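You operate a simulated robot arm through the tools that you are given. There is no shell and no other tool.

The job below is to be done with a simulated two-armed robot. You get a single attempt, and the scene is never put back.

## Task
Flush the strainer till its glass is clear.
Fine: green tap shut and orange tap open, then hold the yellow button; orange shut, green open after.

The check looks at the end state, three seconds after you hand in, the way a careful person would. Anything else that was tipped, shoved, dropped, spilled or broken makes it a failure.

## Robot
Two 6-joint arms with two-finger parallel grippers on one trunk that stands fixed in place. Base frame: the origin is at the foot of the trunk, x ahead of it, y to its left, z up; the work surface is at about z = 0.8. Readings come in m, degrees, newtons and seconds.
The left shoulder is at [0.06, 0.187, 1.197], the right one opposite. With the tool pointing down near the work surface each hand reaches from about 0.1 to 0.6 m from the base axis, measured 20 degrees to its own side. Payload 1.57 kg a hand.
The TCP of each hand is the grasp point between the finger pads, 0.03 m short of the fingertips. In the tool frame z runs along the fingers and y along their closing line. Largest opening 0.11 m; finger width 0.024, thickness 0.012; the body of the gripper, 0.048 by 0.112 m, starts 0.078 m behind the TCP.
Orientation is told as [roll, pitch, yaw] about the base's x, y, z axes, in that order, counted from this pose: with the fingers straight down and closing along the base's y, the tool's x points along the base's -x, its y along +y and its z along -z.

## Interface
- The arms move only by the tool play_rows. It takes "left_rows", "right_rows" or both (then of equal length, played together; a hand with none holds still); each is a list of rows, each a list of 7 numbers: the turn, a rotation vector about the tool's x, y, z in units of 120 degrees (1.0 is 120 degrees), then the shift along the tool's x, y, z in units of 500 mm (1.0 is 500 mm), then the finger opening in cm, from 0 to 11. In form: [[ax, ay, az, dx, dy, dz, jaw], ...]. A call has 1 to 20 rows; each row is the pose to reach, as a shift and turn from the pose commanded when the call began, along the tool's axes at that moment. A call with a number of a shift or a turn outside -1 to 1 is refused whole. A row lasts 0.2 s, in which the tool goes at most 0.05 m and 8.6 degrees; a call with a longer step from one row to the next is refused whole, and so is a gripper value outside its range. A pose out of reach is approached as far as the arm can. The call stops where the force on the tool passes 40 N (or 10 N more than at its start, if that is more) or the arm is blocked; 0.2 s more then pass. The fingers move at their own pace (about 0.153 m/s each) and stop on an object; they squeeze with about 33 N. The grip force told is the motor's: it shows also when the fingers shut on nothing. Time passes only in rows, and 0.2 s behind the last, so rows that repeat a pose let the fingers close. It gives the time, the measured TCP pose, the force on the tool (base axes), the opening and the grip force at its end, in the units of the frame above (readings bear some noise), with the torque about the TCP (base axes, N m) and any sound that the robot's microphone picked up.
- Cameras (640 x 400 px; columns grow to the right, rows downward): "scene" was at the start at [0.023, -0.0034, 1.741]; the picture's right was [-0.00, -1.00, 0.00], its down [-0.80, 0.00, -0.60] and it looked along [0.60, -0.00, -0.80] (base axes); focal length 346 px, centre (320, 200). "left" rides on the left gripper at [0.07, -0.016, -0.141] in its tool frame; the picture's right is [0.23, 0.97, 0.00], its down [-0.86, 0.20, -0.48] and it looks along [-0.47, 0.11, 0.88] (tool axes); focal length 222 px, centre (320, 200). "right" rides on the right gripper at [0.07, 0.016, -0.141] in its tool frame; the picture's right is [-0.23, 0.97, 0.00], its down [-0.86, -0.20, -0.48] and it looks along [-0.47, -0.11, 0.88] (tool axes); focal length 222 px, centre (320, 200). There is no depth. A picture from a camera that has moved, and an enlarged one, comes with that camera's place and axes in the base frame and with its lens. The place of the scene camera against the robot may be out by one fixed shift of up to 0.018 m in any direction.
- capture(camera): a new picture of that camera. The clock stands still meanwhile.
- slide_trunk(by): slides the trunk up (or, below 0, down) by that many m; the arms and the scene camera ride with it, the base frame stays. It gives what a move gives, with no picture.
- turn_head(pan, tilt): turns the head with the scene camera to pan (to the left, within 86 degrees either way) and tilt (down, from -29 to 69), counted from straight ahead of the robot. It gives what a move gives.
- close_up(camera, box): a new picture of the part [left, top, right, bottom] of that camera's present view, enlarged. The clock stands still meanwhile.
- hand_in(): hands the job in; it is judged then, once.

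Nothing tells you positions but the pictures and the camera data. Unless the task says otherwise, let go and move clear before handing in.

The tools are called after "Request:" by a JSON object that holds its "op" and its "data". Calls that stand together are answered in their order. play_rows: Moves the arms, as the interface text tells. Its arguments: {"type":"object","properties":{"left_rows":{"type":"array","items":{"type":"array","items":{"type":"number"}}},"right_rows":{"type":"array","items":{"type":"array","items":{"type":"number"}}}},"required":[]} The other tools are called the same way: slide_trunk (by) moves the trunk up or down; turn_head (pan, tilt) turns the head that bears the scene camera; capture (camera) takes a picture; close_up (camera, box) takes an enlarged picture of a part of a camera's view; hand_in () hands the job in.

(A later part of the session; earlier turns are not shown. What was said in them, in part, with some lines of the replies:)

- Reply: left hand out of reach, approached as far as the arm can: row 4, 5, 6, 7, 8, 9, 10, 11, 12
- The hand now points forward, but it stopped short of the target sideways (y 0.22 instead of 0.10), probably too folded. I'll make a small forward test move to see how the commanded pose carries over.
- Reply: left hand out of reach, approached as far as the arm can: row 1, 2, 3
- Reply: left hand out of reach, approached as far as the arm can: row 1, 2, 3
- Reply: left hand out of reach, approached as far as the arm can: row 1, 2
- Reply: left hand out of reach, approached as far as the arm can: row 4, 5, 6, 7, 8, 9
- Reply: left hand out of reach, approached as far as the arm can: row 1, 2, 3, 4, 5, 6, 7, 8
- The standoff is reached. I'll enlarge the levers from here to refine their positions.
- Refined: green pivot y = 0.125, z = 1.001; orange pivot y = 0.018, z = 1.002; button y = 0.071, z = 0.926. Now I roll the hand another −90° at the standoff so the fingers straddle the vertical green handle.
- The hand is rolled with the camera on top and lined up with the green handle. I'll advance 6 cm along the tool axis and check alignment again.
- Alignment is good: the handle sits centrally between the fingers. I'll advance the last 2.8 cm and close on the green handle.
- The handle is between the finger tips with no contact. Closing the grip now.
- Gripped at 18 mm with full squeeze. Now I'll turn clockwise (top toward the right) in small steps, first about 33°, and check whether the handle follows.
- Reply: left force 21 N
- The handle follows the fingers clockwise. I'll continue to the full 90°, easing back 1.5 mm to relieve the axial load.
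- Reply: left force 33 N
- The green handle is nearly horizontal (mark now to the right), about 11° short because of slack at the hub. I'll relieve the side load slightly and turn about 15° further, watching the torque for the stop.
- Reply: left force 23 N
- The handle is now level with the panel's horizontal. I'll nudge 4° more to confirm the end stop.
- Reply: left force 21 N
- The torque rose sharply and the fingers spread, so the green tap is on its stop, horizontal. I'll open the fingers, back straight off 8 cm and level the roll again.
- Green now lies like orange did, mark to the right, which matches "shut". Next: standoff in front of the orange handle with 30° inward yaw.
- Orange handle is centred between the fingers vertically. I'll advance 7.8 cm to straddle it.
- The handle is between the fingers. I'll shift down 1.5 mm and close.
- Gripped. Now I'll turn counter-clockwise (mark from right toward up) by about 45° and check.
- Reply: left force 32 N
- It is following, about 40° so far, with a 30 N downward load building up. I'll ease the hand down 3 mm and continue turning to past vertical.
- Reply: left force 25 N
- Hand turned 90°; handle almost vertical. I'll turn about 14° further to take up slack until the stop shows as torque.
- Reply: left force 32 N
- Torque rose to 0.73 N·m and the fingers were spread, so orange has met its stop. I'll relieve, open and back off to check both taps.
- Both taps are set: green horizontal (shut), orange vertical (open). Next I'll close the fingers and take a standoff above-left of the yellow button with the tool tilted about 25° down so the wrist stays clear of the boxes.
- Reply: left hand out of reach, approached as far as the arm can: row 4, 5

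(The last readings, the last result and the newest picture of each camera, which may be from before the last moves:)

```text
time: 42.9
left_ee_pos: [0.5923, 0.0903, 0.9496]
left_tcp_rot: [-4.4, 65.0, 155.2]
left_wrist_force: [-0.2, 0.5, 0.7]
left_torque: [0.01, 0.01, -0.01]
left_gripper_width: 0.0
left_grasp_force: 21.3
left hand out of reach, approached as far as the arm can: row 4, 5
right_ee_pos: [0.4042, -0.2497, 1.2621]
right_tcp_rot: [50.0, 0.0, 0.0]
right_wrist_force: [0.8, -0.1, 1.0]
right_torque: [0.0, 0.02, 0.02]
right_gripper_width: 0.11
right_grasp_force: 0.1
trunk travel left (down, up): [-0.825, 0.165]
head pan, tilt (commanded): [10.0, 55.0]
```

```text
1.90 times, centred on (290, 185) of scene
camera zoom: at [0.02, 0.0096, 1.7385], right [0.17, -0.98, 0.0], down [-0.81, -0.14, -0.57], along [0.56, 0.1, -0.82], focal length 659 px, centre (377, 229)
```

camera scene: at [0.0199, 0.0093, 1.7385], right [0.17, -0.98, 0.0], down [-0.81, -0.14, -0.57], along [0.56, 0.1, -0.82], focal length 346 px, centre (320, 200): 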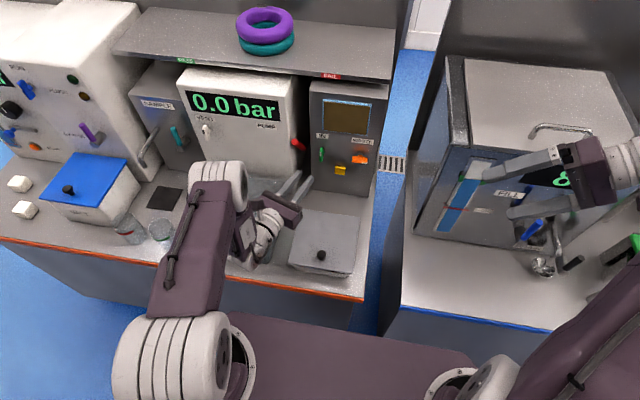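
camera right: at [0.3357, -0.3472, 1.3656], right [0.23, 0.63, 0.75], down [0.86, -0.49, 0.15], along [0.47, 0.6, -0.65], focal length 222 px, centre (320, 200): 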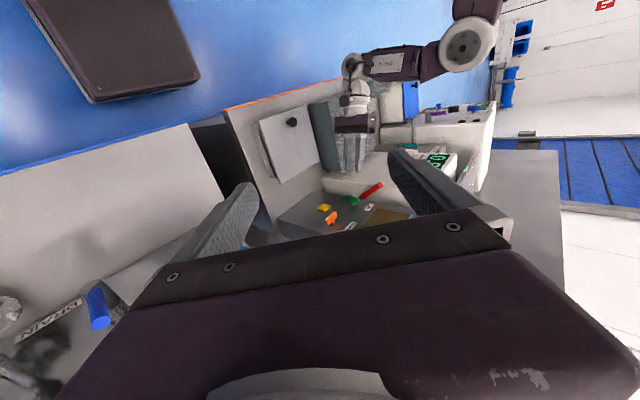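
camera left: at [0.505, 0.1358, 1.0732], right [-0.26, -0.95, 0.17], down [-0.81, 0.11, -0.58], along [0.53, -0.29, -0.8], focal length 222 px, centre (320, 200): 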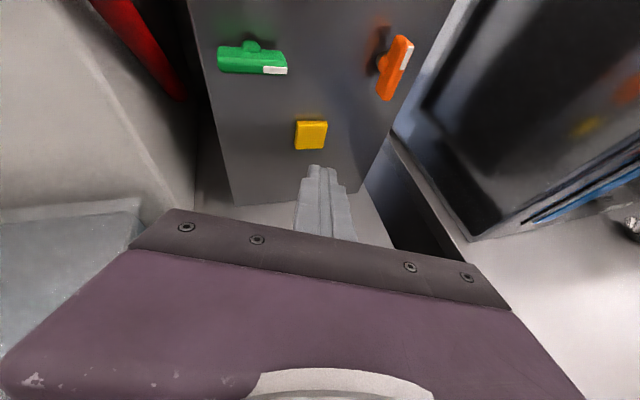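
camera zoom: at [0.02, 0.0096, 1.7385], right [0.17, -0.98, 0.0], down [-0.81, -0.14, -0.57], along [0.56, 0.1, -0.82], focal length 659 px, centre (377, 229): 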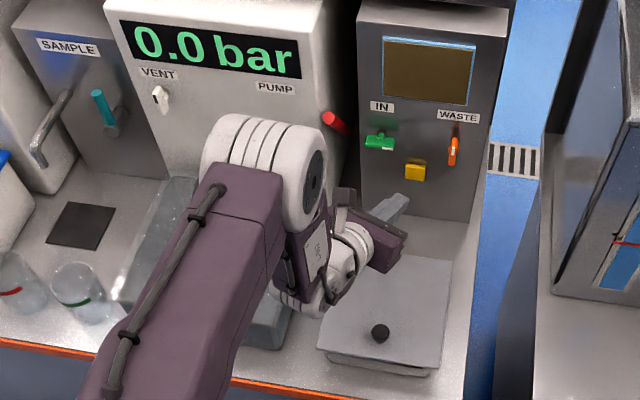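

The hand is at the standoff but near its yaw limit. I'll yaw 8° more inward for margin and move to 3 cm in front of the button.

Request:
{"op": "play_rows", "data": {"left_rows": [[-0.03, 0.0013, 0.0142, -0.006, 0.006, 0.03, 0], [-0.061, 0.0026, 0.0284, -0.013, 0.013, 0.076, 0], [-0.061, 0.0026, 0.0284, -0.013, 0.013, 0.076, 0]]}}

Request:
{"op": "close_up", "data": {"camera": "left", "box": [220, 60, 420, 240]}}

Request:
{"op": "close_up", "data": {"camera": "right", "box": [270, 100, 430, 240]}}

```text
time: 43.7
left_ee_pos: [0.6203, 0.0718, 0.9269]
left_tcp_rot: [-5.0, 65.2, 147.0]
left_wrist_force: [-0.4, -1.1, 0.3]
left_torque: [0.0, 0.02, -0.02]
left_gripper_width: 0.0
left_grasp_force: 21.4
right_ee_pos: [0.4041, -0.2497, 1.2614]
right_tcp_rot: [50.0, -0.1, 0.0]
right_wrist_force: [-0.2, 0.3, 0.5]
right_torque: [0.0, 0.01, -0.02]
right_gripper_width: 0.1099
right_grasp_force: 0.2
trunk travel left (down, up): [-0.825, 0.165]
head pan, tilt (commanded): [10.0, 55.0]
```

```text
2.22 times, centred on (320, 150) of left
camera zoom: at [0.5392, 0.1288, 1.0515], right [-0.38, -0.91, 0.17], down [-0.78, 0.22, -0.58], along [0.49, -0.36, -0.8], focal length 494 px, centre (320, 311)
```

zoom: 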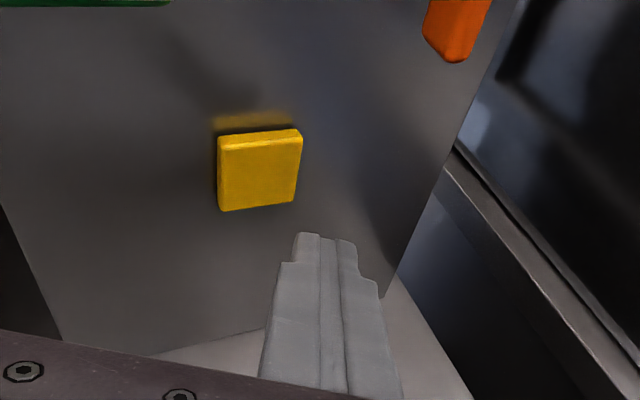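

```text
2.86 times, centred on (350, 170) of right
camera zoom: at [0.3357, -0.3469, 1.3657], right [0.23, 0.63, 0.75], down [0.86, -0.49, 0.15], along [0.47, 0.6, -0.65], focal length 635 px, centre (234, 286)
```

zoom: 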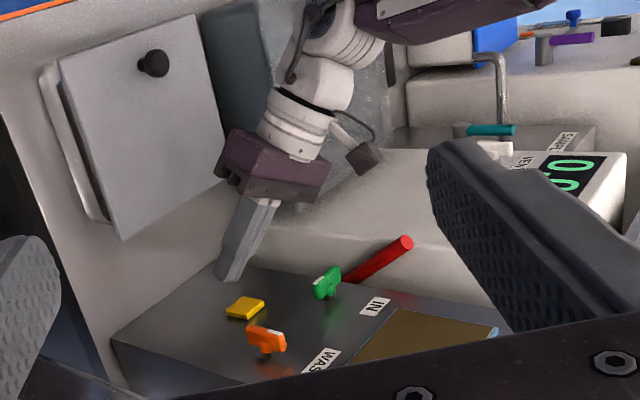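

Button and fingertip line up (contact corner aimed at the button's centre). I'll press straight along +x in small steps and read the force.

Request:
{"op": "play_rows", "data": {"left_rows": [[0, 0, 0, 0.0106, -0.0141, 0.0242, 0], [0, 0, 0, 0.0198, -0.0264, 0.0451, 0], [0, 0, 0, 0.0226, -0.0301, 0.0515, 0], [0, 0, 0, 0.024, -0.032, 0.0548, 0], [0, 0, 0, 0.024, -0.032, 0.0548, 0]]}}

Request:
{"op": "close_up", "data": {"camera": "left", "box": [220, 60, 420, 240]}}

Request:
{"op": "close_up", "data": {"camera": "scene", "box": [300, 90, 400, 190]}}

```text
time: 44.9
left_ee_pos: [0.6531, 0.0726, 0.9255]
left_tcp_rot: [-5.0, 65.1, 147.0]
left_wrist_force: [-6.8, -0.6, -2.1]
left_torque: [-0.01, 0.05, -0.05]
left_gripper_width: 0.0
left_grasp_force: 21.5
right_ee_pos: [0.4046, -0.2486, 1.262]
right_tcp_rot: [50.0, -0.1, 0.0]
right_wrist_force: [0.5, -0.4, 0.0]
right_torque: [0.02, 0.04, 0.02]
right_gripper_width: 0.1099
right_grasp_force: 0.2
trunk travel left (down, up): [-0.825, 0.165]
head pan, tilt (commanded): [10.0, 55.0]
heard: click
```

```text
2.22 times, centred on (320, 150) of left
camera zoom: at [0.5732, 0.1299, 1.0505], right [-0.38, -0.91, 0.17], down [-0.78, 0.22, -0.58], along [0.49, -0.36, -0.8], focal length 494 px, centre (320, 311)
```

zoom: 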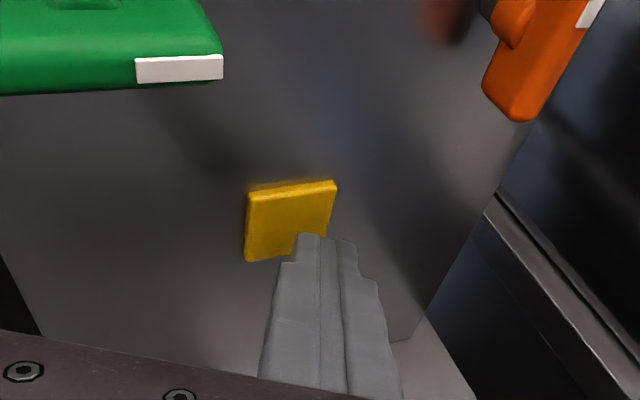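

```text
4.00 times, centred on (350, 140) of scene
camera zoom: at [0.0183, 0.0088, 1.7384], right [0.17, -0.98, 0.0], down [-0.81, -0.14, -0.57], along [0.57, 0.1, -0.82], focal length 1384 px, centre (200, 440)
```

zoom: 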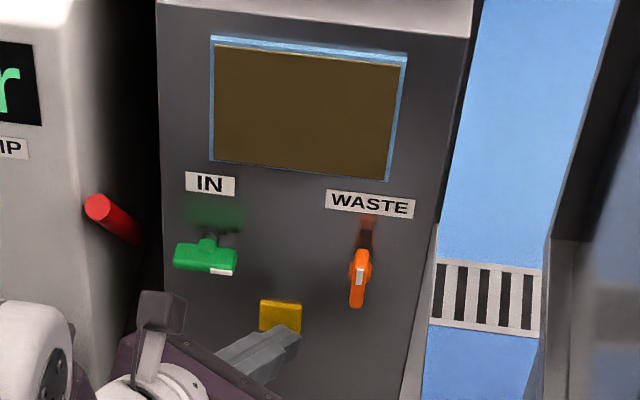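

A click was heard and the button is in. I'll hold it (pressing 1 mm more) for four seconds and watch the glass.

Request:
{"op": "play_rows", "data": {"left_rows": [[0, 0, 0, 0.0007, -0.0009, 0.0016, 0], [0, 0, 0, 0.0007, -0.0009, 0.0016, 0], [0, 0, 0, 0.0007, -0.0009, 0.0016, 0], [0, 0, 0, 0.0007, -0.0009, 0.0016, 0], [0, 0, 0, 0.0007, -0.0009, 0.0016, 0], [0, 0, 0, 0.0007, -0.0009, 0.0016, 0], [0, 0, 0, 0.0007, -0.0009, 0.0016, 0], [0, 0, 0, 0.0007, -0.0009, 0.0016, 0], [0, 0, 0, 0.0007, -0.0009, 0.0016, 0], [0, 0, 0, 0.0007, -0.0009, 0.0016, 0], [0, 0, 0, 0.0007, -0.0009, 0.0016, 0], [0, 0, 0, 0.0007, -0.0009, 0.0016, 0], [0, 0, 0, 0.0007, -0.0009, 0.0016, 0], [0, 0, 0, 0.0007, -0.0009, 0.0016, 0], [0, 0, 0, 0.0007, -0.0009, 0.0016, 0], [0, 0, 0, 0.0007, -0.0009, 0.0016, 0], [0, 0, 0, 0.0007, -0.0009, 0.0016, 0], [0, 0, 0, 0.0007, -0.0009, 0.0016, 0], [0, 0, 0, 0.0007, -0.0009, 0.0016, 0], [0, 0, 0, 0.0007, -0.0009, 0.0016, 0]]}}

Request:
{"op": "close_up", "data": {"camera": "scene", "box": [300, 90, 400, 190]}}

```text
time: 49.1
left_ee_pos: [0.6545, 0.0722, 0.9286]
left_tcp_rot: [-5.2, 65.2, 146.8]
left_wrist_force: [-14.5, 0.0, 0.2]
left_torque: [0.03, 0.02, -0.05]
left_gripper_width: 0.0
left_grasp_force: 21.7
right_ee_pos: [0.4016, -0.249, 1.2636]
right_tcp_rot: [50.0, -0.1, 0.1]
right_wrist_force: [0.5, -0.2, -0.3]
right_torque: [0.02, 0.03, 0.03]
right_gripper_width: 0.1099
right_grasp_force: 0.1
trunk travel left (down, up): [-0.825, 0.165]
head pan, tilt (commanded): [10.0, 55.0]
```

```text
4.00 times, centred on (350, 140) of scene
camera zoom: at [0.016, 0.0093, 1.7385], right [0.17, -0.98, 0.0], down [-0.81, -0.14, -0.58], along [0.57, 0.1, -0.82], focal length 1384 px, centre (200, 440)
```

zoom: 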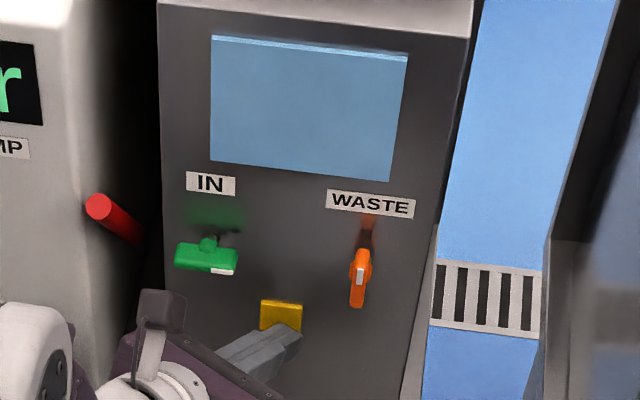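

The glass has gone clear blue. I'll enlarge it and hold one more second to be sure nothing is still changing.

Request:
{"op": "close_up", "data": {"camera": "scene", "box": [325, 90, 380, 140]}}

Request:
{"op": "play_rows", "data": {"left_rows": [[0, 0, 0, 0, 0, 0, 0], [0, 0, 0, 0, 0, 0, 0], [0, 0, 0, 0, 0, 0, 0], [0, 0, 0, 0, 0, 0, 0], [0, 0, 0, 0, 0, 0, 0]]}}

Request:
{"op": "close_up", "data": {"camera": "scene", "box": [325, 90, 380, 140]}}

```text
8.00 times, centred on (352, 115) of scene
camera zoom: at [0.016, 0.0093, 1.7385], right [0.17, -0.98, 0.0], down [-0.81, -0.14, -0.58], along [0.57, 0.1, -0.82], focal length 2767 px, centre (60, 880)
```

zoom: 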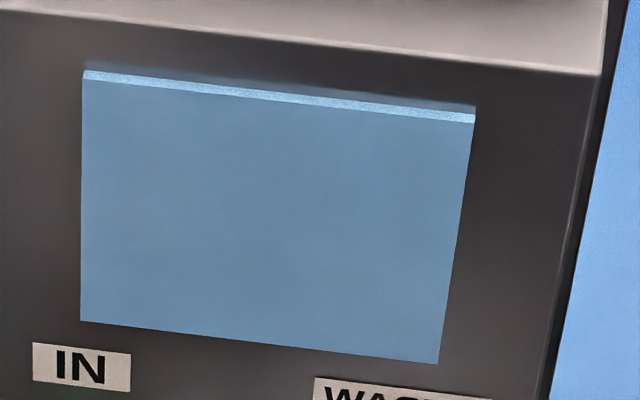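

```text
time: 50.3
left_ee_pos: [0.6529, 0.0726, 0.9273]
left_tcp_rot: [-5.1, 65.2, 146.7]
left_wrist_force: [-13.6, 0.0, 0.4]
left_torque: [-0.04, 0.02, -0.08]
left_gripper_width: 0.0002
left_grasp_force: 20.6
right_ee_pos: [0.4025, -0.2496, 1.2637]
right_tcp_rot: [50.1, -0.2, 0.0]
right_wrist_force: [-0.6, 0.4, 0.2]
right_torque: [-0.01, -0.03, 0.0]
right_gripper_width: 0.1101
right_grasp_force: 0.0
trunk travel left (down, up): [-0.825, 0.165]
head pan, tilt (commanded): [10.0, 55.0]
```

```text
8.00 times, centred on (352, 115) of scene
camera zoom: at [0.016, 0.0093, 1.7385], right [0.17, -0.98, 0.0], down [-0.81, -0.14, -0.58], along [0.57, 0.1, -0.82], focal length 2767 px, centre (60, 880)
```

zoom: 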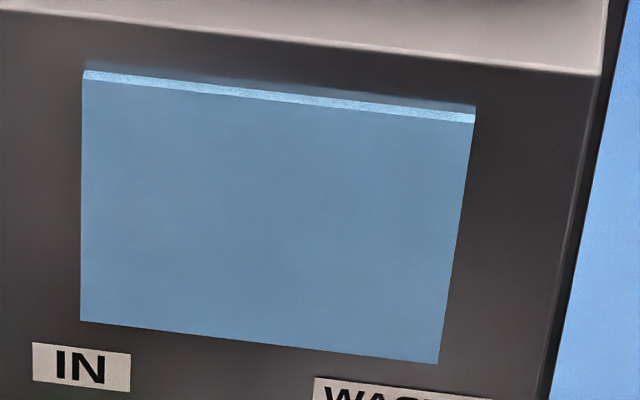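

The glass is steadily clear. I'll release the button, back off, and return to the standoff in front of the (vertical) orange handle with fingers opened.

Request:
{"op": "play_rows", "data": {"left_rows": [[0, 0, 0, -0.0212, 0.0282, -0.0484, 0], [0, 0, 0, -0.0424, 0.0565, -0.0967, 0], [-0.0042, 0.0512, -0.0038, -0.0103, 0.0593, -0.1168, 0], [-0.0085, 0.1024, -0.0075, 0.0218, 0.0622, -0.137, 1], [-0.0127, 0.1536, -0.0113, 0.0539, 0.065, -0.1571, 2.6], [-0.0169, 0.2048, -0.015, 0.086, 0.0678, -0.1772, 3], [-0.0169, 0.2048, -0.015, 0.086, 0.0678, -0.1772, 3]]}}

Request:
{"op": "close_up", "data": {"camera": "left", "box": [200, 40, 460, 240]}}

Request:
{"op": "close_up", "data": {"camera": "scene", "box": [300, 90, 400, 190]}}

```text
time: 51.9
left_ee_pos: [0.5841, 0.0706, 0.9999]
left_tcp_rot: [23.6, 89.8, 173.5]
left_wrist_force: [0.8, 0.0, -0.2]
left_torque: [-0.02, -0.01, 0.05]
left_gripper_width: 0.0301
left_grasp_force: 0.1
right_ee_pos: [0.4053, -0.2492, 1.2617]
right_tcp_rot: [50.1, 0.0, 0.0]
right_wrist_force: [-0.3, -0.1, -0.1]
right_torque: [0.0, 0.0, -0.01]
right_gripper_width: 0.1099
right_grasp_force: 0.1
trunk travel left (down, up): [-0.825, 0.165]
head pan, tilt (commanded): [10.0, 55.0]
```

```text
2.00 times, centred on (330, 140) of left
camera zoom: at [0.4717, 0.1557, 1.0707], right [-0.49, -0.84, 0.23], down [-0.52, 0.07, -0.85], along [0.7, -0.53, -0.47], focal length 444 px, centre (300, 320)
```

zoom: 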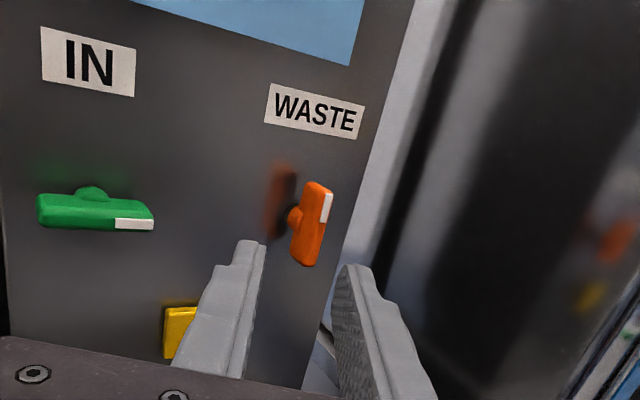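

```text
4.00 times, centred on (350, 140) of scene
camera zoom: at [0.02, 0.0092, 1.7385], right [0.17, -0.98, 0.0], down [-0.81, -0.14, -0.57], along [0.56, 0.1, -0.82], focal length 1384 px, centre (200, 440)
```

zoom: 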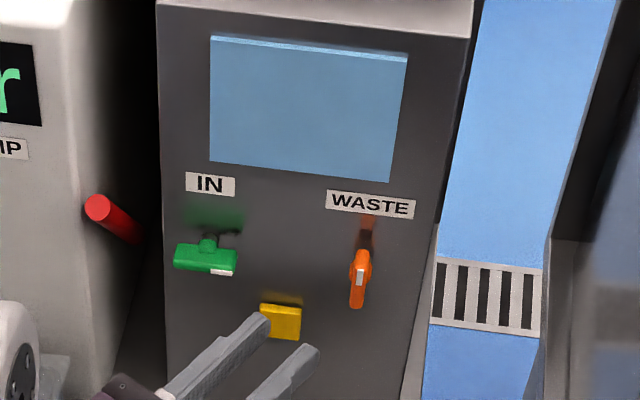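

The button has popped back and the glass stays clear. I'll line up with the orange handle and advance most of the way, then check the alignment.

Request:
{"op": "play_rows", "data": {"left_rows": [[0, 0, 0, 0.002, 0.0086, 0.04, 2.8], [0, 0, 0, 0.002, 0.0086, 0.08, 2.8], [0, 0, 0, 0.002, 0.0086, 0.1, 2.8], [0, 0, 0, 0.002, 0.0086, 0.1, 2.8]]}}

Request:
{"op": "close_up", "data": {"camera": "left", "box": [230, 60, 430, 240]}}

Request:
{"op": "close_up", "data": {"camera": "right", "box": [290, 130, 390, 220]}}

```text
time: 52.9
left_ee_pos: [0.6258, 0.0435, 1.0042]
left_tcp_rot: [19.5, 89.6, 169.4]
left_wrist_force: [0.5, -0.1, 0.7]
left_torque: [-0.01, -0.03, 0.0]
left_gripper_width: 0.028
left_grasp_force: 0.0
right_ee_pos: [0.4054, -0.2491, 1.2618]
right_tcp_rot: [50.0, 0.0, 0.0]
right_wrist_force: [0.6, -0.1, 0.9]
right_torque: [-0.01, -0.01, 0.02]
right_gripper_width: 0.1099
right_grasp_force: 0.0
trunk travel left (down, up): [-0.825, 0.165]
head pan, tilt (commanded): [10.0, 55.0]
```

```text
2.22 times, centred on (330, 150) of left
camera zoom: at [0.5127, 0.1275, 1.0736], right [-0.49, -0.84, 0.23], down [-0.52, 0.07, -0.85], along [0.7, -0.53, -0.47], focal length 494 px, centre (298, 311)
```

zoom: 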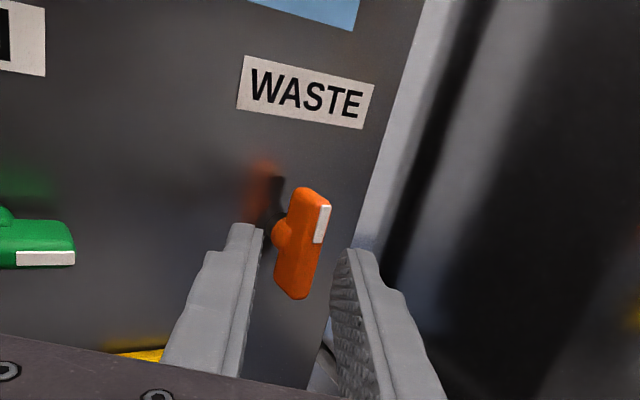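

```text
4.44 times, centred on (340, 175) of right
camera zoom: at [0.3361, -0.3467, 1.3656], right [0.23, 0.63, 0.75], down [0.86, -0.49, 0.15], along [0.47, 0.6, -0.65], focal length 987 px, centre (231, 311)
```

zoom: 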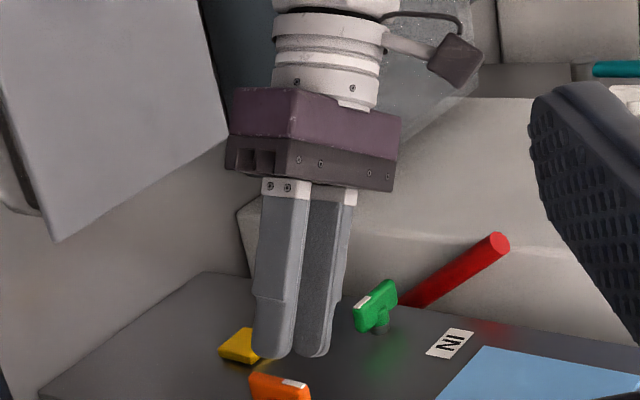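

The handle is centred between the fingertips. I'll advance the last 2.5 cm and close.

Request:
{"op": "play_rows", "data": {"left_rows": [[0, 0, 0, -0.002, 0.001, 0.02, 2.7], [0, 0, 0, -0.002, 0.001, 0.04, 2.7], [0, 0, 0, -0.002, 0.001, 0.051, 2.7], [0, 0, 0, -0.002, 0.001, 0.051, 2.7], [0, 0, 0, -0.002, 0.001, 0.051, 1], [0, 0, 0, -0.002, 0.001, 0.051, 0], [0, 0, 0, -0.002, 0.001, 0.051, 0]]}}

Request:
{"op": "close_up", "data": {"camera": "left", "box": [230, 60, 430, 240]}}

```text
time: 54.5
left_ee_pos: [0.6455, 0.0294, 1.0026]
left_tcp_rot: [17.9, 89.7, 167.8]
left_wrist_force: [1.5, 1.1, 0.6]
left_torque: [0.1, -0.1, 0.48]
left_gripper_width: 0.019
left_grasp_force: 33.3
right_ee_pos: [0.4052, -0.2494, 1.2629]
right_tcp_rot: [50.0, 0.1, 0.0]
right_wrist_force: [0.7, -0.6, 0.3]
right_torque: [-0.01, -0.01, 0.04]
right_gripper_width: 0.11
right_grasp_force: 0.1
trunk travel left (down, up): [-0.825, 0.165]
head pan, tilt (commanded): [10.0, 55.0]
```

```text
2.22 times, centred on (330, 150) of left
camera zoom: at [0.5329, 0.1138, 1.0736], right [-0.49, -0.84, 0.23], down [-0.52, 0.07, -0.85], along [0.7, -0.53, -0.47], focal length 494 px, centre (298, 311)
```

zoom: 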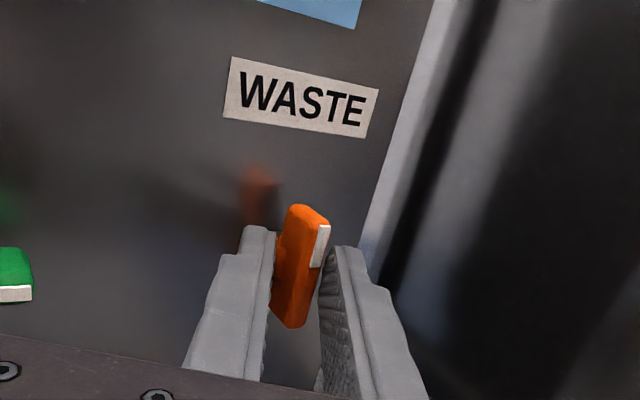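

Gripped with little side force. Now turning clockwise to shut orange, first 45°.

Request:
{"op": "play_rows", "data": {"left_rows": [[0, 0, 0.05, 0, 0, 0, 0], [0, 0, 0.1, 0, 0, 0, 0], [0, 0, 0.15, 0, 0, 0, 0], [0, 0, 0.2, 0, 0, 0, 0], [0, 0, 0.25, 0, 0, 0, 0], [0, 0, 0.3, 0, 0, 0, 0], [0, 0, 0.35, 0, 0, 0, 0], [0, 0, 0.375, 0, 0, 0, 0]]}}

Request:
{"op": "close_up", "data": {"camera": "left", "box": [230, 60, 430, 240]}}

```text
time: 56.3
left_ee_pos: [0.643, 0.0285, 1.0025]
left_tcp_rot: [-89.8, 44.8, 60.1]
left_wrist_force: [-24.9, 1.2, -6.6]
left_torque: [0.11, 0.55, 0.29]
left_gripper_width: 0.0162
left_grasp_force: 31.2
right_ee_pos: [0.4009, -0.2488, 1.2634]
right_tcp_rot: [50.0, -0.2, -0.1]
right_wrist_force: [0.4, 0.5, 0.7]
right_torque: [0.02, -0.02, 0.01]
right_gripper_width: 0.1102
right_grasp_force: 0.1
trunk travel left (down, up): [-0.825, 0.165]
head pan, tilt (commanded): [10.0, 55.0]
```

```text
2.22 times, centred on (330, 150) of left
camera zoom: at [0.5022, 0.0658, 1.0647], right [-0.43, -0.73, -0.53], down [-0.18, 0.64, -0.74], along [0.89, -0.22, -0.41], focal length 494 px, centre (298, 311)
```

zoom: 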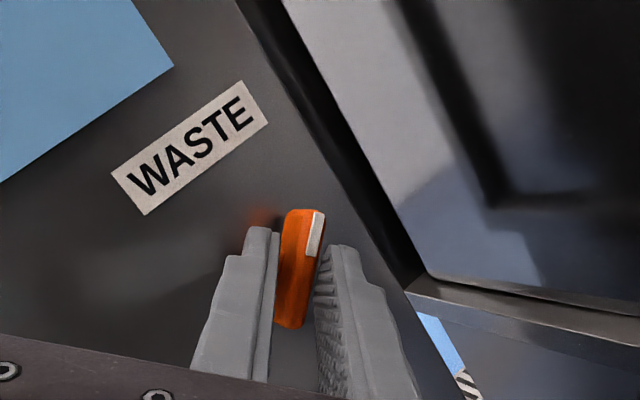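

Following well. I'll relieve 1 mm and continue past horizontal to the stop.

Request:
{"op": "play_rows", "data": {"left_rows": [[0, 0, 0.05, 0, 0, -0.002, 0], [0, 0, 0.1, 0, 0, -0.002, 0], [0, 0, 0.15, 0, 0, -0.002, 0], [0, 0, 0.2, 0, 0, -0.002, 0], [0, 0, 0.25, 0, 0, -0.002, 0], [0, 0, 0.3, 0, 0, -0.002, 0], [0, 0, 0.35, 0, 0, -0.002, 0], [0, 0, 0.4, 0, 0, -0.002, 0], [0, 0, 0.45, 0, 0, -0.002, 0], [0, 0, 0.48, 0, 0, -0.002, 0], [0, 0, 0.48, 0, 0, -0.002, 0]]}}

Request:
{"op": "close_up", "data": {"camera": "left", "box": [230, 60, 430, 240]}}

Request:
{"op": "close_up", "data": {"camera": "right", "box": [290, 130, 390, 220]}}

```text
time: 58.7
left_ee_pos: [0.6424, 0.0284, 1.0008]
left_tcp_rot: [-89.6, -12.5, 60.0]
left_wrist_force: [-22.5, 1.3, -17.7]
left_torque: [-0.64, 0.64, 0.07]
left_gripper_width: 0.0148
left_grasp_force: 30.7
right_ee_pos: [0.4031, -0.2485, 1.263]
right_tcp_rot: [50.0, -0.1, 0.0]
right_wrist_force: [-0.9, -0.4, 0.3]
right_torque: [0.01, -0.01, 0.04]
right_gripper_width: 0.1101
right_grasp_force: 0.0
trunk travel left (down, up): [-0.825, 0.165]
head pan, tilt (commanded): [10.0, 55.0]
```

```text
2.22 times, centred on (330, 150) of left
camera zoom: at [0.4856, 0.0379, 1.0025], right [-0.01, -0.01, -1.0], down [0.02, 1.0, -0.01], along [1.0, -0.02, -0.01], focal length 494 px, centre (298, 311)
```

zoom: 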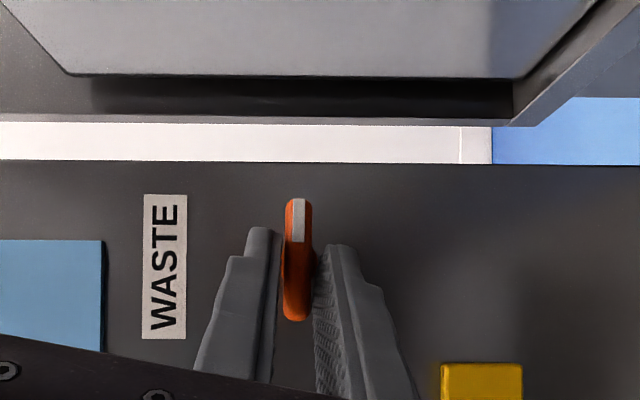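

```text
4.44 times, centred on (340, 175) of right
camera zoom: at [0.3341, -0.3459, 1.3663], right [0.23, 0.63, 0.75], down [0.85, -0.49, 0.16], along [0.47, 0.6, -0.65], focal length 987 px, centre (231, 311)
```

zoom: 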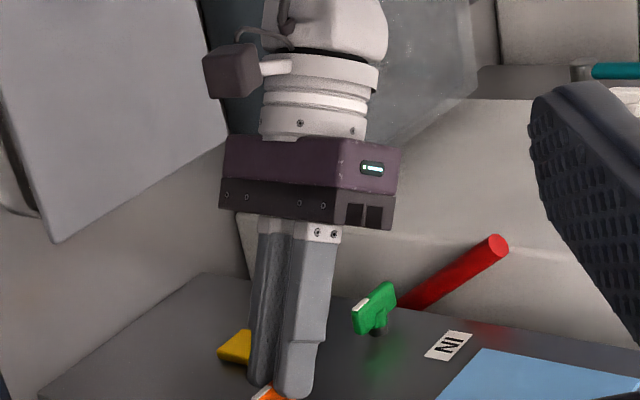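

Torque shows the stop and the orange handle is exactly horizontal, mark right. I'll release, back off and check.

Request:
{"op": "play_rows", "data": {"left_rows": [[0, 0, -0.03, 0, 0, 0, 1.6], [0, 0, -0.04, 0, 0, 0, 3.0], [0, 0, -0.04, 0, 0, 0, 3.0], [0, 0, -0.04, 0, 0, -0.04, 3.0], [0, 0, -0.04, 0, 0, -0.08, 3.0], [0, 0, -0.08, 0, 0, -0.12, 3.0], [0, 0, -0.104, 0, 0, -0.16, 3.0], [0, 0, -0.104, 0, 0, -0.16, 3.0]]}}

Request:
{"op": "close_up", "data": {"camera": "left", "box": [200, 40, 460, 240]}}

Request:
{"op": "close_up", "data": {"camera": "scene", "box": [300, 90, 400, 190]}}

```text
time: 60.5
left_ee_pos: [0.577, 0.0705, 1.0012]
left_tcp_rot: [-89.6, 0.0, 59.9]
left_wrist_force: [0.3, 0.4, 0.4]
left_torque: [-0.01, 0.0, 0.0]
left_gripper_width: 0.03
left_grasp_force: 0.1
right_ee_pos: [0.4048, -0.2495, 1.2627]
right_tcp_rot: [50.0, 0.1, 0.1]
right_wrist_force: [-0.2, -0.3, 0.3]
right_torque: [-0.01, -0.01, -0.02]
right_gripper_width: 0.1102
right_grasp_force: 0.1
trunk travel left (down, up): [-0.825, 0.165]
head pan, tilt (commanded): [10.0, 55.0]
```

```text
2.00 times, centred on (330, 140) of left
camera zoom: at [0.4197, 0.0802, 1.0187], right [-0.12, -0.19, -0.97], down [0.01, 0.98, -0.2], along [0.99, -0.04, -0.11], focal length 444 px, centre (300, 320)
```

zoom: 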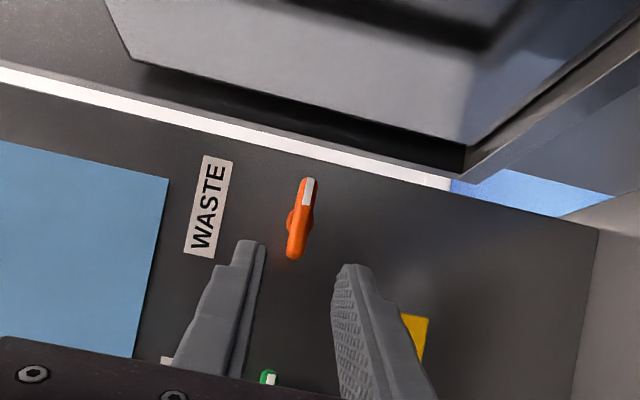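

```text
4.00 times, centred on (350, 140) of scene
camera zoom: at [0.0198, 0.009, 1.7385], right [0.17, -0.98, 0.0], down [-0.81, -0.14, -0.57], along [0.56, 0.1, -0.82], focal length 1384 px, centre (200, 440)
```

zoom: 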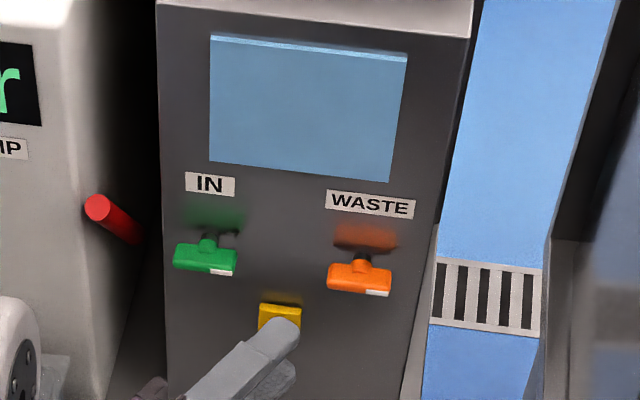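

Orange is shut again. Now to the green tap: standoff with 20° yaw, fingers closing vertically around the horizontal handle.

Request:
{"op": "play_rows", "data": {"left_rows": [[0, -0.025, 0, -0.05, 0, -0.032, 2.8], [0, -0.05, 0, -0.1, 0, -0.064, 2.8], [0, -0.0833, 0, -0.1522, 0, -0.0976, 2.6], [0, -0.0833, 0, -0.1522, 0, -0.0976, 2.6]]}}

Request:
{"op": "close_up", "data": {"camera": "left", "box": [200, 40, 460, 240]}}

```text
time: 61.5
left_ee_pos: [0.5698, 0.1594, 1.0012]
left_tcp_rot: [-89.7, -0.2, 69.9]
left_wrist_force: [0.1, 0.4, 0.4]
left_torque: [0.01, -0.04, 0.0]
left_gripper_width: 0.0261
left_grasp_force: 0.1
right_ee_pos: [0.405, -0.2495, 1.2608]
right_tcp_rot: [50.0, 0.0, -0.1]
right_wrist_force: [0.1, 0.1, 0.2]
right_torque: [-0.01, -0.04, -0.01]
right_gripper_width: 0.1098
right_grasp_force: 0.0
trunk travel left (down, up): [-0.825, 0.165]
head pan, tilt (commanded): [10.0, 55.0]
```

```text
2.00 times, centred on (330, 140) of left
camera zoom: at [0.4136, 0.1419, 1.0185], right [-0.08, -0.21, -0.97], down [-0.16, 0.97, -0.2], along [0.98, 0.14, -0.11], focal length 444 px, centre (300, 320)
```

zoom: 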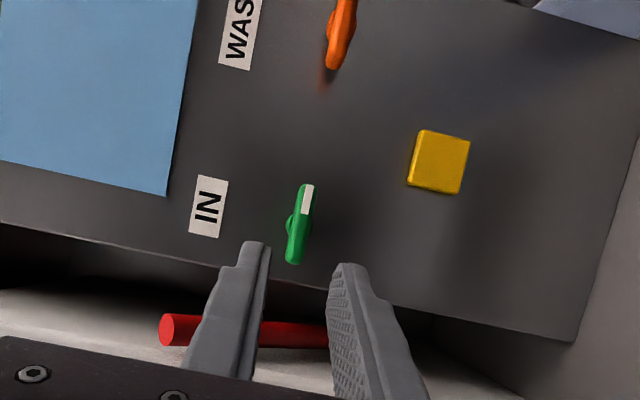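

Aligned with the green handle. Advancing 8.2 cm to straddle it.

Request:
{"op": "play_rows", "data": {"left_rows": [[0, 0, 0, -0.004, 0, 0.05, 2.6], [0, 0, 0, -0.004, 0, 0.1, 2.6], [0, 0, 0, -0.004, 0, 0.14, 2.6], [0, 0, 0, -0.004, 0, 0.164, 2.6], [0, 0, 0, -0.004, 0, 0.164, 2.6]]}}

Request:
{"op": "close_up", "data": {"camera": "left", "box": [230, 60, 430, 240]}}

Request:
{"op": "close_up", "data": {"camera": "right", "box": [290, 130, 390, 220]}}

```text
time: 62.7
left_ee_pos: [0.6505, 0.1334, 1.002]
left_tcp_rot: [-89.7, 0.0, 69.9]
left_wrist_force: [-0.8, 0.0, -0.3]
left_torque: [0.03, 0.02, 0.05]
left_gripper_width: 0.0257
left_grasp_force: 0.0
right_ee_pos: [0.405, -0.2496, 1.2621]
right_tcp_rot: [50.0, 0.0, 0.0]
right_wrist_force: [-0.1, 0.2, 0.5]
right_torque: [0.0, 0.01, 0.01]
right_gripper_width: 0.1099
right_grasp_force: 0.0
trunk travel left (down, up): [-0.825, 0.165]
head pan, tilt (commanded): [10.0, 55.0]
```

```text
2.22 times, centred on (330, 150) of left
camera zoom: at [0.4937, 0.116, 1.02], right [-0.08, -0.21, -0.97], down [-0.16, 0.97, -0.2], along [0.98, 0.14, -0.11], focal length 494 px, centre (298, 311)
```

zoom: 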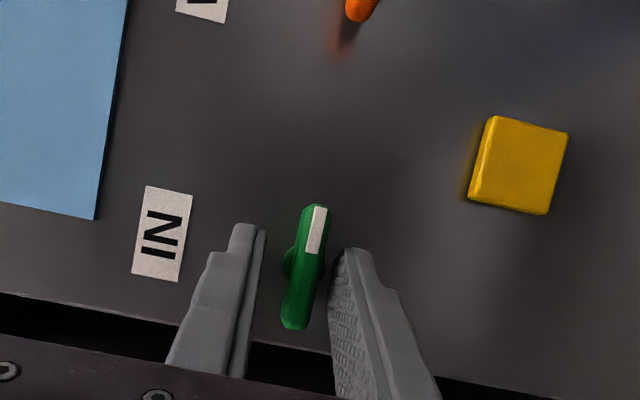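

```text
4.44 times, centred on (340, 175) of right
camera zoom: at [0.3361, -0.3466, 1.3657], right [0.23, 0.63, 0.75], down [0.86, -0.49, 0.15], along [0.47, 0.6, -0.65], focal length 987 px, centre (231, 311)
```

zoom: 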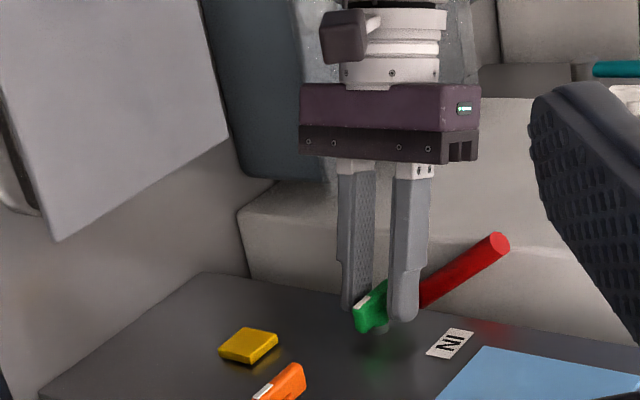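

Handle is between the fingers. I'll lower 1.5 mm, close, then turn counter-clockwise 45°.

Request:
{"op": "play_rows", "data": {"left_rows": [[0, 0, 0, 0, 0.003, 0, 2.0], [0, 0, 0, 0, 0.003, 0, 1.0], [0, 0, 0, 0, 0.003, 0, 0], [0, 0, 0, 0, 0.003, 0, 0], [0, 0, -0.05, 0, 0.003, 0, 0], [0, 0, -0.1, 0, 0.003, 0, 0], [0, 0, -0.15, 0, 0.003, 0, 0], [0, 0, -0.2, 0, 0.003, 0, 0], [0, 0, -0.25, 0, 0.003, 0, 0], [0, 0, -0.3, 0, 0.003, 0, 0], [0, 0, -0.35, 0, 0.003, 0, 0], [0, 0, -0.375, 0, 0.003, 0, 0]]}}

Request:
{"op": "close_up", "data": {"camera": "left", "box": [230, 60, 430, 240]}}

Request:
{"op": "close_up", "data": {"camera": "right", "box": [290, 130, 390, 220]}}

```text
time: 65.3
left_ee_pos: [0.6488, 0.1346, 1.0002]
left_tcp_rot: [-89.5, 45.1, 70.3]
left_wrist_force: [-6.7, 5.0, -9.0]
left_torque: [0.15, -0.58, -0.21]
left_gripper_width: 0.0172
left_grasp_force: 32.1
right_ee_pos: [0.4041, -0.2474, 1.2625]
right_tcp_rot: [49.8, -0.1, 0.0]
right_wrist_force: [-0.4, -0.5, -0.1]
right_torque: [-0.02, 0.01, 0.01]
right_gripper_width: 0.1098
right_grasp_force: 0.2
trunk travel left (down, up): [-0.825, 0.165]
head pan, tilt (commanded): [10.0, 55.0]
```

```text
2.22 times, centred on (330, 150) of left
camera zoom: at [0.5049, 0.1473, 1.0618], right [-0.29, -0.8, -0.53], down [-0.3, 0.6, -0.74], along [0.91, -0.06, -0.41], focal length 494 px, centre (298, 311)
```

zoom: 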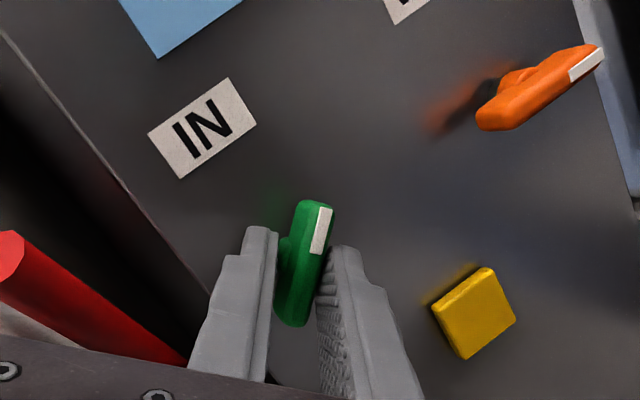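

```text
4.44 times, centred on (340, 175) of right
camera zoom: at [0.3359, -0.3448, 1.3661], right [0.23, 0.63, 0.75], down [0.86, -0.49, 0.16], along [0.47, 0.6, -0.65], focal length 987 px, centre (231, 311)
```

zoom: 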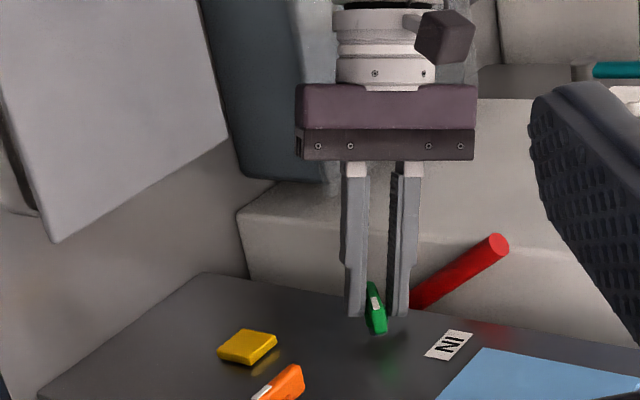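

Forces are low and the handle follows. I'll continue to vertical plus the slack, watching for the stop.

Request:
{"op": "play_rows", "data": {"left_rows": [[0, 0, -0.05, 0, 0, 0, 0], [0, 0, -0.1, 0, 0, 0, 0], [0, 0, -0.15, 0, 0, 0, 0], [0, 0, -0.2, 0, 0, 0, 0], [0, 0, -0.25, 0, 0, 0, 0], [0, 0, -0.3, 0, 0, 0, 0], [0, 0, -0.35, 0, 0, 0, 0], [0, 0, -0.4, 0, 0, 0, 0], [0, 0, -0.45, 0, 0, 0, 0], [0, 0, -0.48, 0, 0, 0, 0], [0, 0, -0.48, 0, 0, 0, 0]]}}

Request:
{"op": "close_up", "data": {"camera": "left", "box": [230, 60, 430, 240]}}

Request:
{"op": "close_up", "data": {"camera": "right", "box": [290, 130, 390, 220]}}

```text
time: 67.7
left_ee_pos: [0.6455, 0.1336, 0.9988]
left_tcp_rot: [88.2, 77.4, -111.9]
left_wrist_force: [-22.0, 1.6, -13.0]
left_torque: [0.54, -0.25, 0.41]
left_gripper_width: 0.0206
left_grasp_force: 34.0
right_ee_pos: [0.4021, -0.249, 1.2627]
right_tcp_rot: [50.0, 0.0, -0.1]
right_wrist_force: [0.3, -0.2, 0.2]
right_torque: [-0.01, -0.04, -0.01]
right_gripper_width: 0.1101
right_grasp_force: 0.1
trunk travel left (down, up): [-0.825, 0.165]
head pan, tilt (commanded): [10.0, 55.0]
```

```text
2.22 times, centred on (330, 150) of left
camera zoom: at [0.526, 0.2105, 1.0657], right [-0.31, -0.85, 0.43], down [-0.59, -0.19, -0.79], along [0.75, -0.5, -0.44], focal length 494 px, centre (298, 311)
```

zoom: 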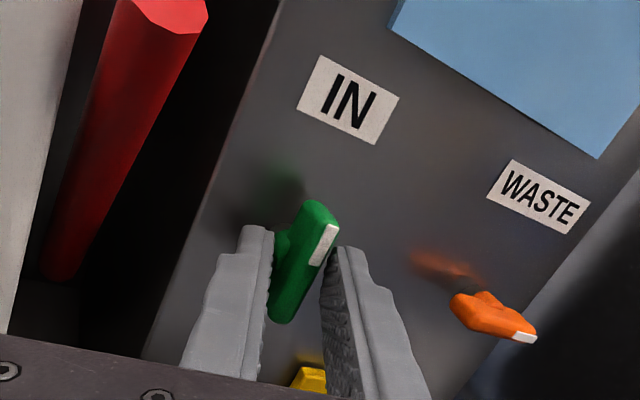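

```text
4.44 times, centred on (340, 175) of right
camera zoom: at [0.3331, -0.3461, 1.3664], right [0.23, 0.63, 0.75], down [0.85, -0.49, 0.16], along [0.47, 0.6, -0.65], focal length 987 px, centre (231, 311)
```

zoom: 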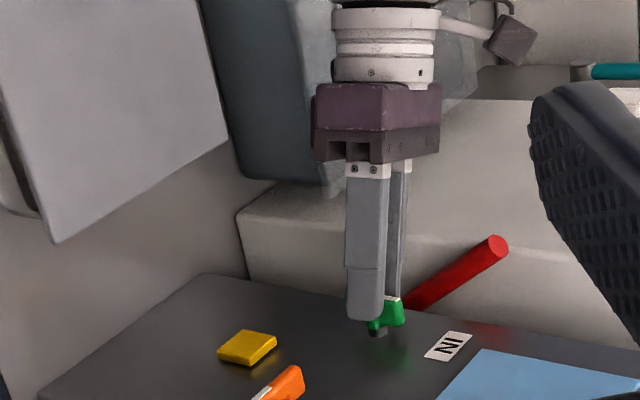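

The handle is essentially vertical; I'll nudge 4° more to be sure it is on its stop.

Request:
{"op": "play_rows", "data": {"left_rows": [[0, 0, -0.02, 0, 0, 0, 0], [0, 0, -0.035, 0, 0, 0, 0], [0, 0, -0.035, 0, 0, 0, 0]]}}

Request:
{"op": "close_up", "data": {"camera": "left", "box": [230, 60, 430, 240]}}

```text
time: 68.5
left_ee_pos: [0.6471, 0.1326, 1.0003]
left_tcp_rot: [89.1, 73.2, -111.0]
left_wrist_force: [-26.6, -1.3, -16.0]
left_torque: [1.22, -0.04, 0.32]
left_gripper_width: 0.0222
left_grasp_force: 35.3
right_ee_pos: [0.4011, -0.2496, 1.2626]
right_tcp_rot: [50.0, -0.1, 0.0]
right_wrist_force: [-0.5, 0.7, -0.6]
right_torque: [0.03, 0.0, 0.02]
right_gripper_width: 0.1101
right_grasp_force: 0.0
trunk travel left (down, up): [-0.825, 0.165]
head pan, tilt (commanded): [10.0, 55.0]
```

```text
2.22 times, centred on (330, 150) of left
camera zoom: at [0.5278, 0.2146, 1.0636], right [-0.3, -0.82, 0.5], down [-0.6, -0.24, -0.76], along [0.74, -0.53, -0.42], focal length 494 px, centre (298, 311)
```

zoom: 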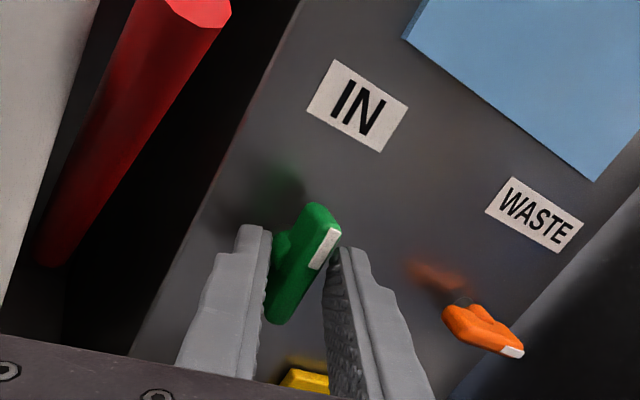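

Torque of 1.2 N·m confirms the stop. Releasing, backing off straight, and leveling the roll.

Request:
{"op": "play_rows", "data": {"left_rows": [[0, 0, 0.04, 0, 0, 0, 2.2], [0, 0, 0.06, 0, 0, 0, 2.9], [0, 0, 0.06, 0, 0, 0, 2.9], [0, 0, 0.06, 0, 0, -0.04, 2.9], [0, 0, 0.06, 0, 0, -0.08, 2.9], [0, 0, 0.1, 0, 0, -0.12, 2.9], [0, 0, 0.14, 0, 0, -0.16, 2.9], [0, 0, 0.14, 0, 0, -0.16, 2.9]]}}

Request:
{"op": "close_up", "data": {"camera": "left", "box": [230, 60, 430, 240]}}

Request:
{"op": "close_up", "data": {"camera": "scene", "box": [300, 90, 400, 190]}}

Request:
{"op": "close_up", "data": {"camera": "right", "box": [270, 100, 430, 240]}}

```text
time: 70.3
left_ee_pos: [0.573, 0.16, 1.0028]
left_tcp_rot: [-27.5, 89.6, 132.2]
left_wrist_force: [-0.2, -0.2, -0.3]
left_torque: [-0.03, 0.02, 0.03]
left_gripper_width: 0.029
left_grasp_force: 0.2
right_ee_pos: [0.4054, -0.2499, 1.2626]
right_tcp_rot: [50.0, 0.1, 0.1]
right_wrist_force: [-0.6, 0.4, 0.6]
right_torque: [0.03, -0.03, 0.0]
right_gripper_width: 0.1099
right_grasp_force: 0.0
trunk travel left (down, up): [-0.825, 0.165]
head pan, tilt (commanded): [10.0, 55.0]
```

```text
2.22 times, centred on (330, 150) of left
camera zoom: at [0.4465, 0.2234, 1.0731], right [-0.33, -0.92, 0.22], down [-0.52, -0.02, -0.85], along [0.79, -0.4, -0.47], focal length 494 px, centre (298, 311)
```

zoom: 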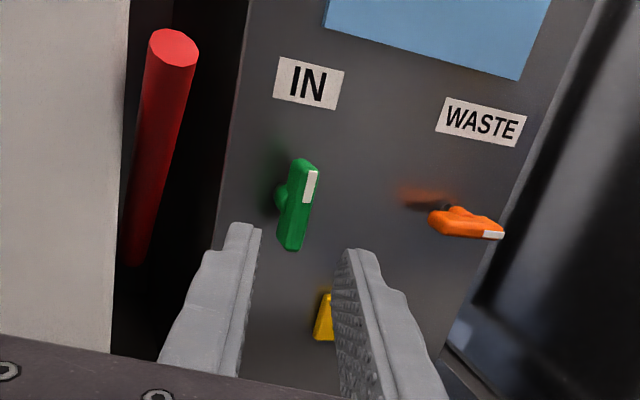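

```text
4.00 times, centred on (350, 140) of scene
camera zoom: at [0.02, 0.0092, 1.7385], right [0.17, -0.98, 0.0], down [-0.81, -0.14, -0.57], along [0.56, 0.1, -0.82], focal length 1384 px, centre (200, 440)
```

zoom: 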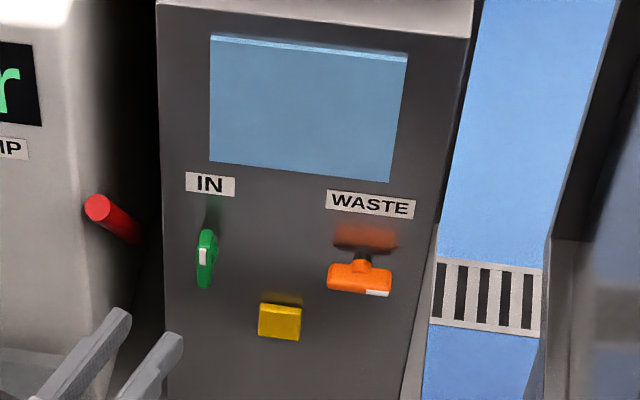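

```text
2.86 times, centred on (350, 170) of right
camera zoom: at [0.3362, -0.3467, 1.3656], right [0.23, 0.63, 0.75], down [0.86, -0.49, 0.15], along [0.47, 0.6, -0.65], focal length 635 px, centre (234, 286)
```

zoom: 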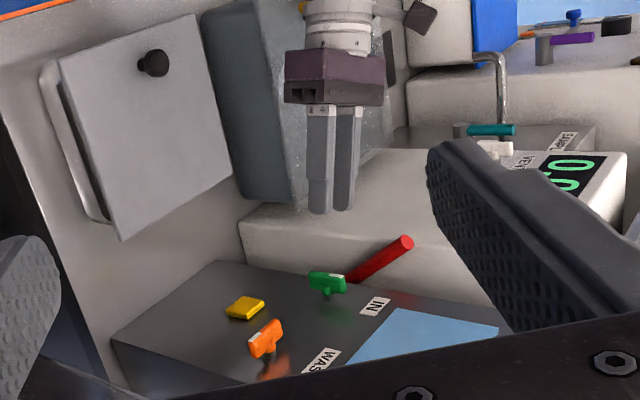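

Glass clear, green vertical (open), orange horizontal (shut), as at the start but flushed. I'll move the left hand further clear and compare with the original view.

Request:
{"op": "play_rows", "data": {"left_rows": [[0, 0, 0, 0.03, 0, -0.03, 2.9], [0, 0, 0, 0.08, 0, -0.05, 2.9], [0, 0, 0, 0.14, 0, -0.06, 2.9], [0, 0, 0, 0.16, 0, -0.06, 2.9], [0, 0, 0, 0.16, 0, -0.06, 2.9]]}}

Request:
{"op": "turn_head", "data": {"pan": -0.2, "tilt": 53}}

Request:
{"op": "capture", "data": {"camera": "scene"}}

Request:
{"op": "close_up", "data": {"camera": "scene", "box": [265, 145, 335, 195]}}

Request:
{"op": "close_up", "data": {"camera": "scene", "box": [220, 80, 350, 220]}}

```text
time: 71.5
left_ee_pos: [0.5466, 0.1685, 1.082]
left_tcp_rot: [-13.3, 89.6, 146.7]
left_wrist_force: [0.6, -0.4, -0.7]
left_torque: [0.0, -0.03, 0.0]
left_gripper_width: 0.0293
left_grasp_force: 0.0
right_ee_pos: [0.4056, -0.2495, 1.262]
right_tcp_rot: [50.0, 0.0, 0.0]
right_wrist_force: [0.4, -0.2, 0.2]
right_torque: [0.02, -0.01, 0.02]
right_gripper_width: 0.1098
right_grasp_force: 0.1
trunk travel left (down, up): [-0.825, 0.165]
head pan, tilt (commanded): [10.0, 55.0]
```

```text
time: 72.2
left_ee_pos: [0.5467, 0.1685, 1.0806]
left_tcp_rot: [-16.8, 89.7, 143.1]
left_wrist_force: [0.0, 0.0, 0.3]
left_torque: [0.0, 0.0, 0.01]
left_gripper_width: 0.029
left_grasp_force: 0.1
right_ee_pos: [0.4061, -0.2495, 1.2632]
right_tcp_rot: [50.0, -0.1, 0.0]
right_wrist_force: [0.2, 0.7, 1.1]
right_torque: [0.01, 0.01, 0.03]
right_gripper_width: 0.1099
right_grasp_force: 0.1
trunk travel left (down, up): [-0.825, 0.165]
head pan, tilt (commanded): [-0.2, 53.0]
```

```text
taken
camera scene: at [0.023, -0.0035, 1.741], right [0.0, -1.0, 0.0], down [-0.8, 0.0, -0.6], along [0.6, 0.0, -0.8], focal length 346 px, centre (320, 200)
```

scene: 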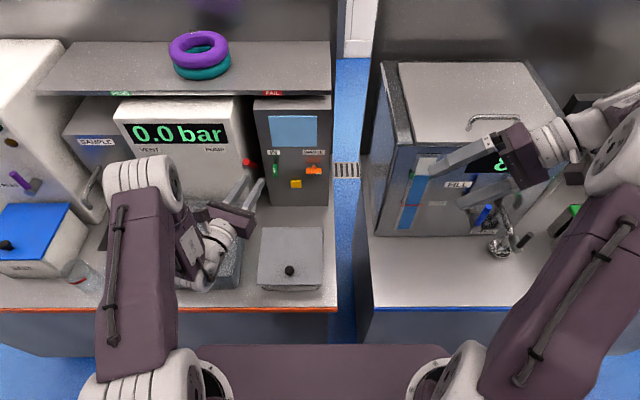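

```text
8.00 times, centred on (300, 170) of scene
camera zoom: at [0.023, -0.0035, 1.741], right [0.0, -1.0, 0.0], down [-0.8, 0.0, -0.6], along [0.6, 0.0, -0.8], focal length 2767 px, centre (480, 440)
```

zoom: 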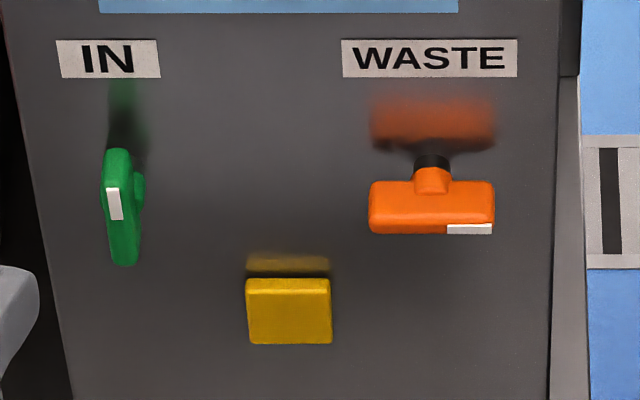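

```text
2.86 times, centred on (285, 150) of scene
camera zoom: at [0.023, -0.0035, 1.741], right [0.0, -1.0, 0.0], down [-0.8, 0.0, -0.6], along [0.6, 0.0, -0.8], focal length 988 px, centre (420, 343)
```

zoom: 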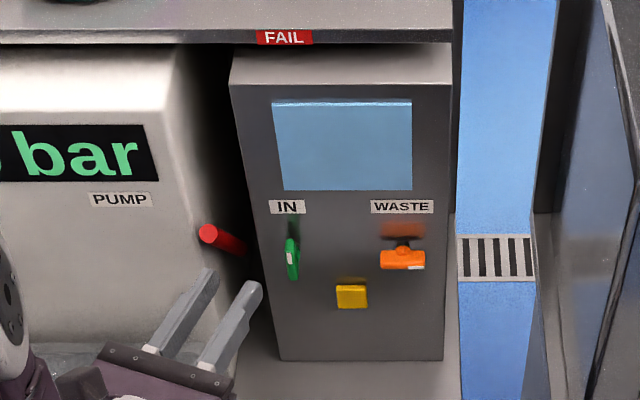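

Both handles match their original positions (IN open, WASTE shut), the button is out, the glass is clear blue, and nothing else has been disturbed. Both hands are free and clear, so I hand in.

Request:
{"op": "hand_in", "data": {}}

```text
The job is handed in.
```

The strainer is flushed: its glass changed from brown to clear blue and stayed clear after I let the button go. I've handed the job in, and no verdict has come back.

- **Before the flush:** I shut the green (IN) tap, then opened the orange (WASTE) tap, turning each until it reached its stop.
- **Flush:** I held the yellow button for about five seconds. There was a click as it went in. The glass was clear by about four seconds, and one more second brought no further change.
- **After the flush:** I shut orange and opened green again. Both handles look exactly as they did at the start, and the button has popped back out.

The taps have no open/shut markings. I took an upright handle as open and a level one as shut, and the glass clearing with them set that way fits.

The pictures show nothing else moved, and both hands are clear of the equipment.
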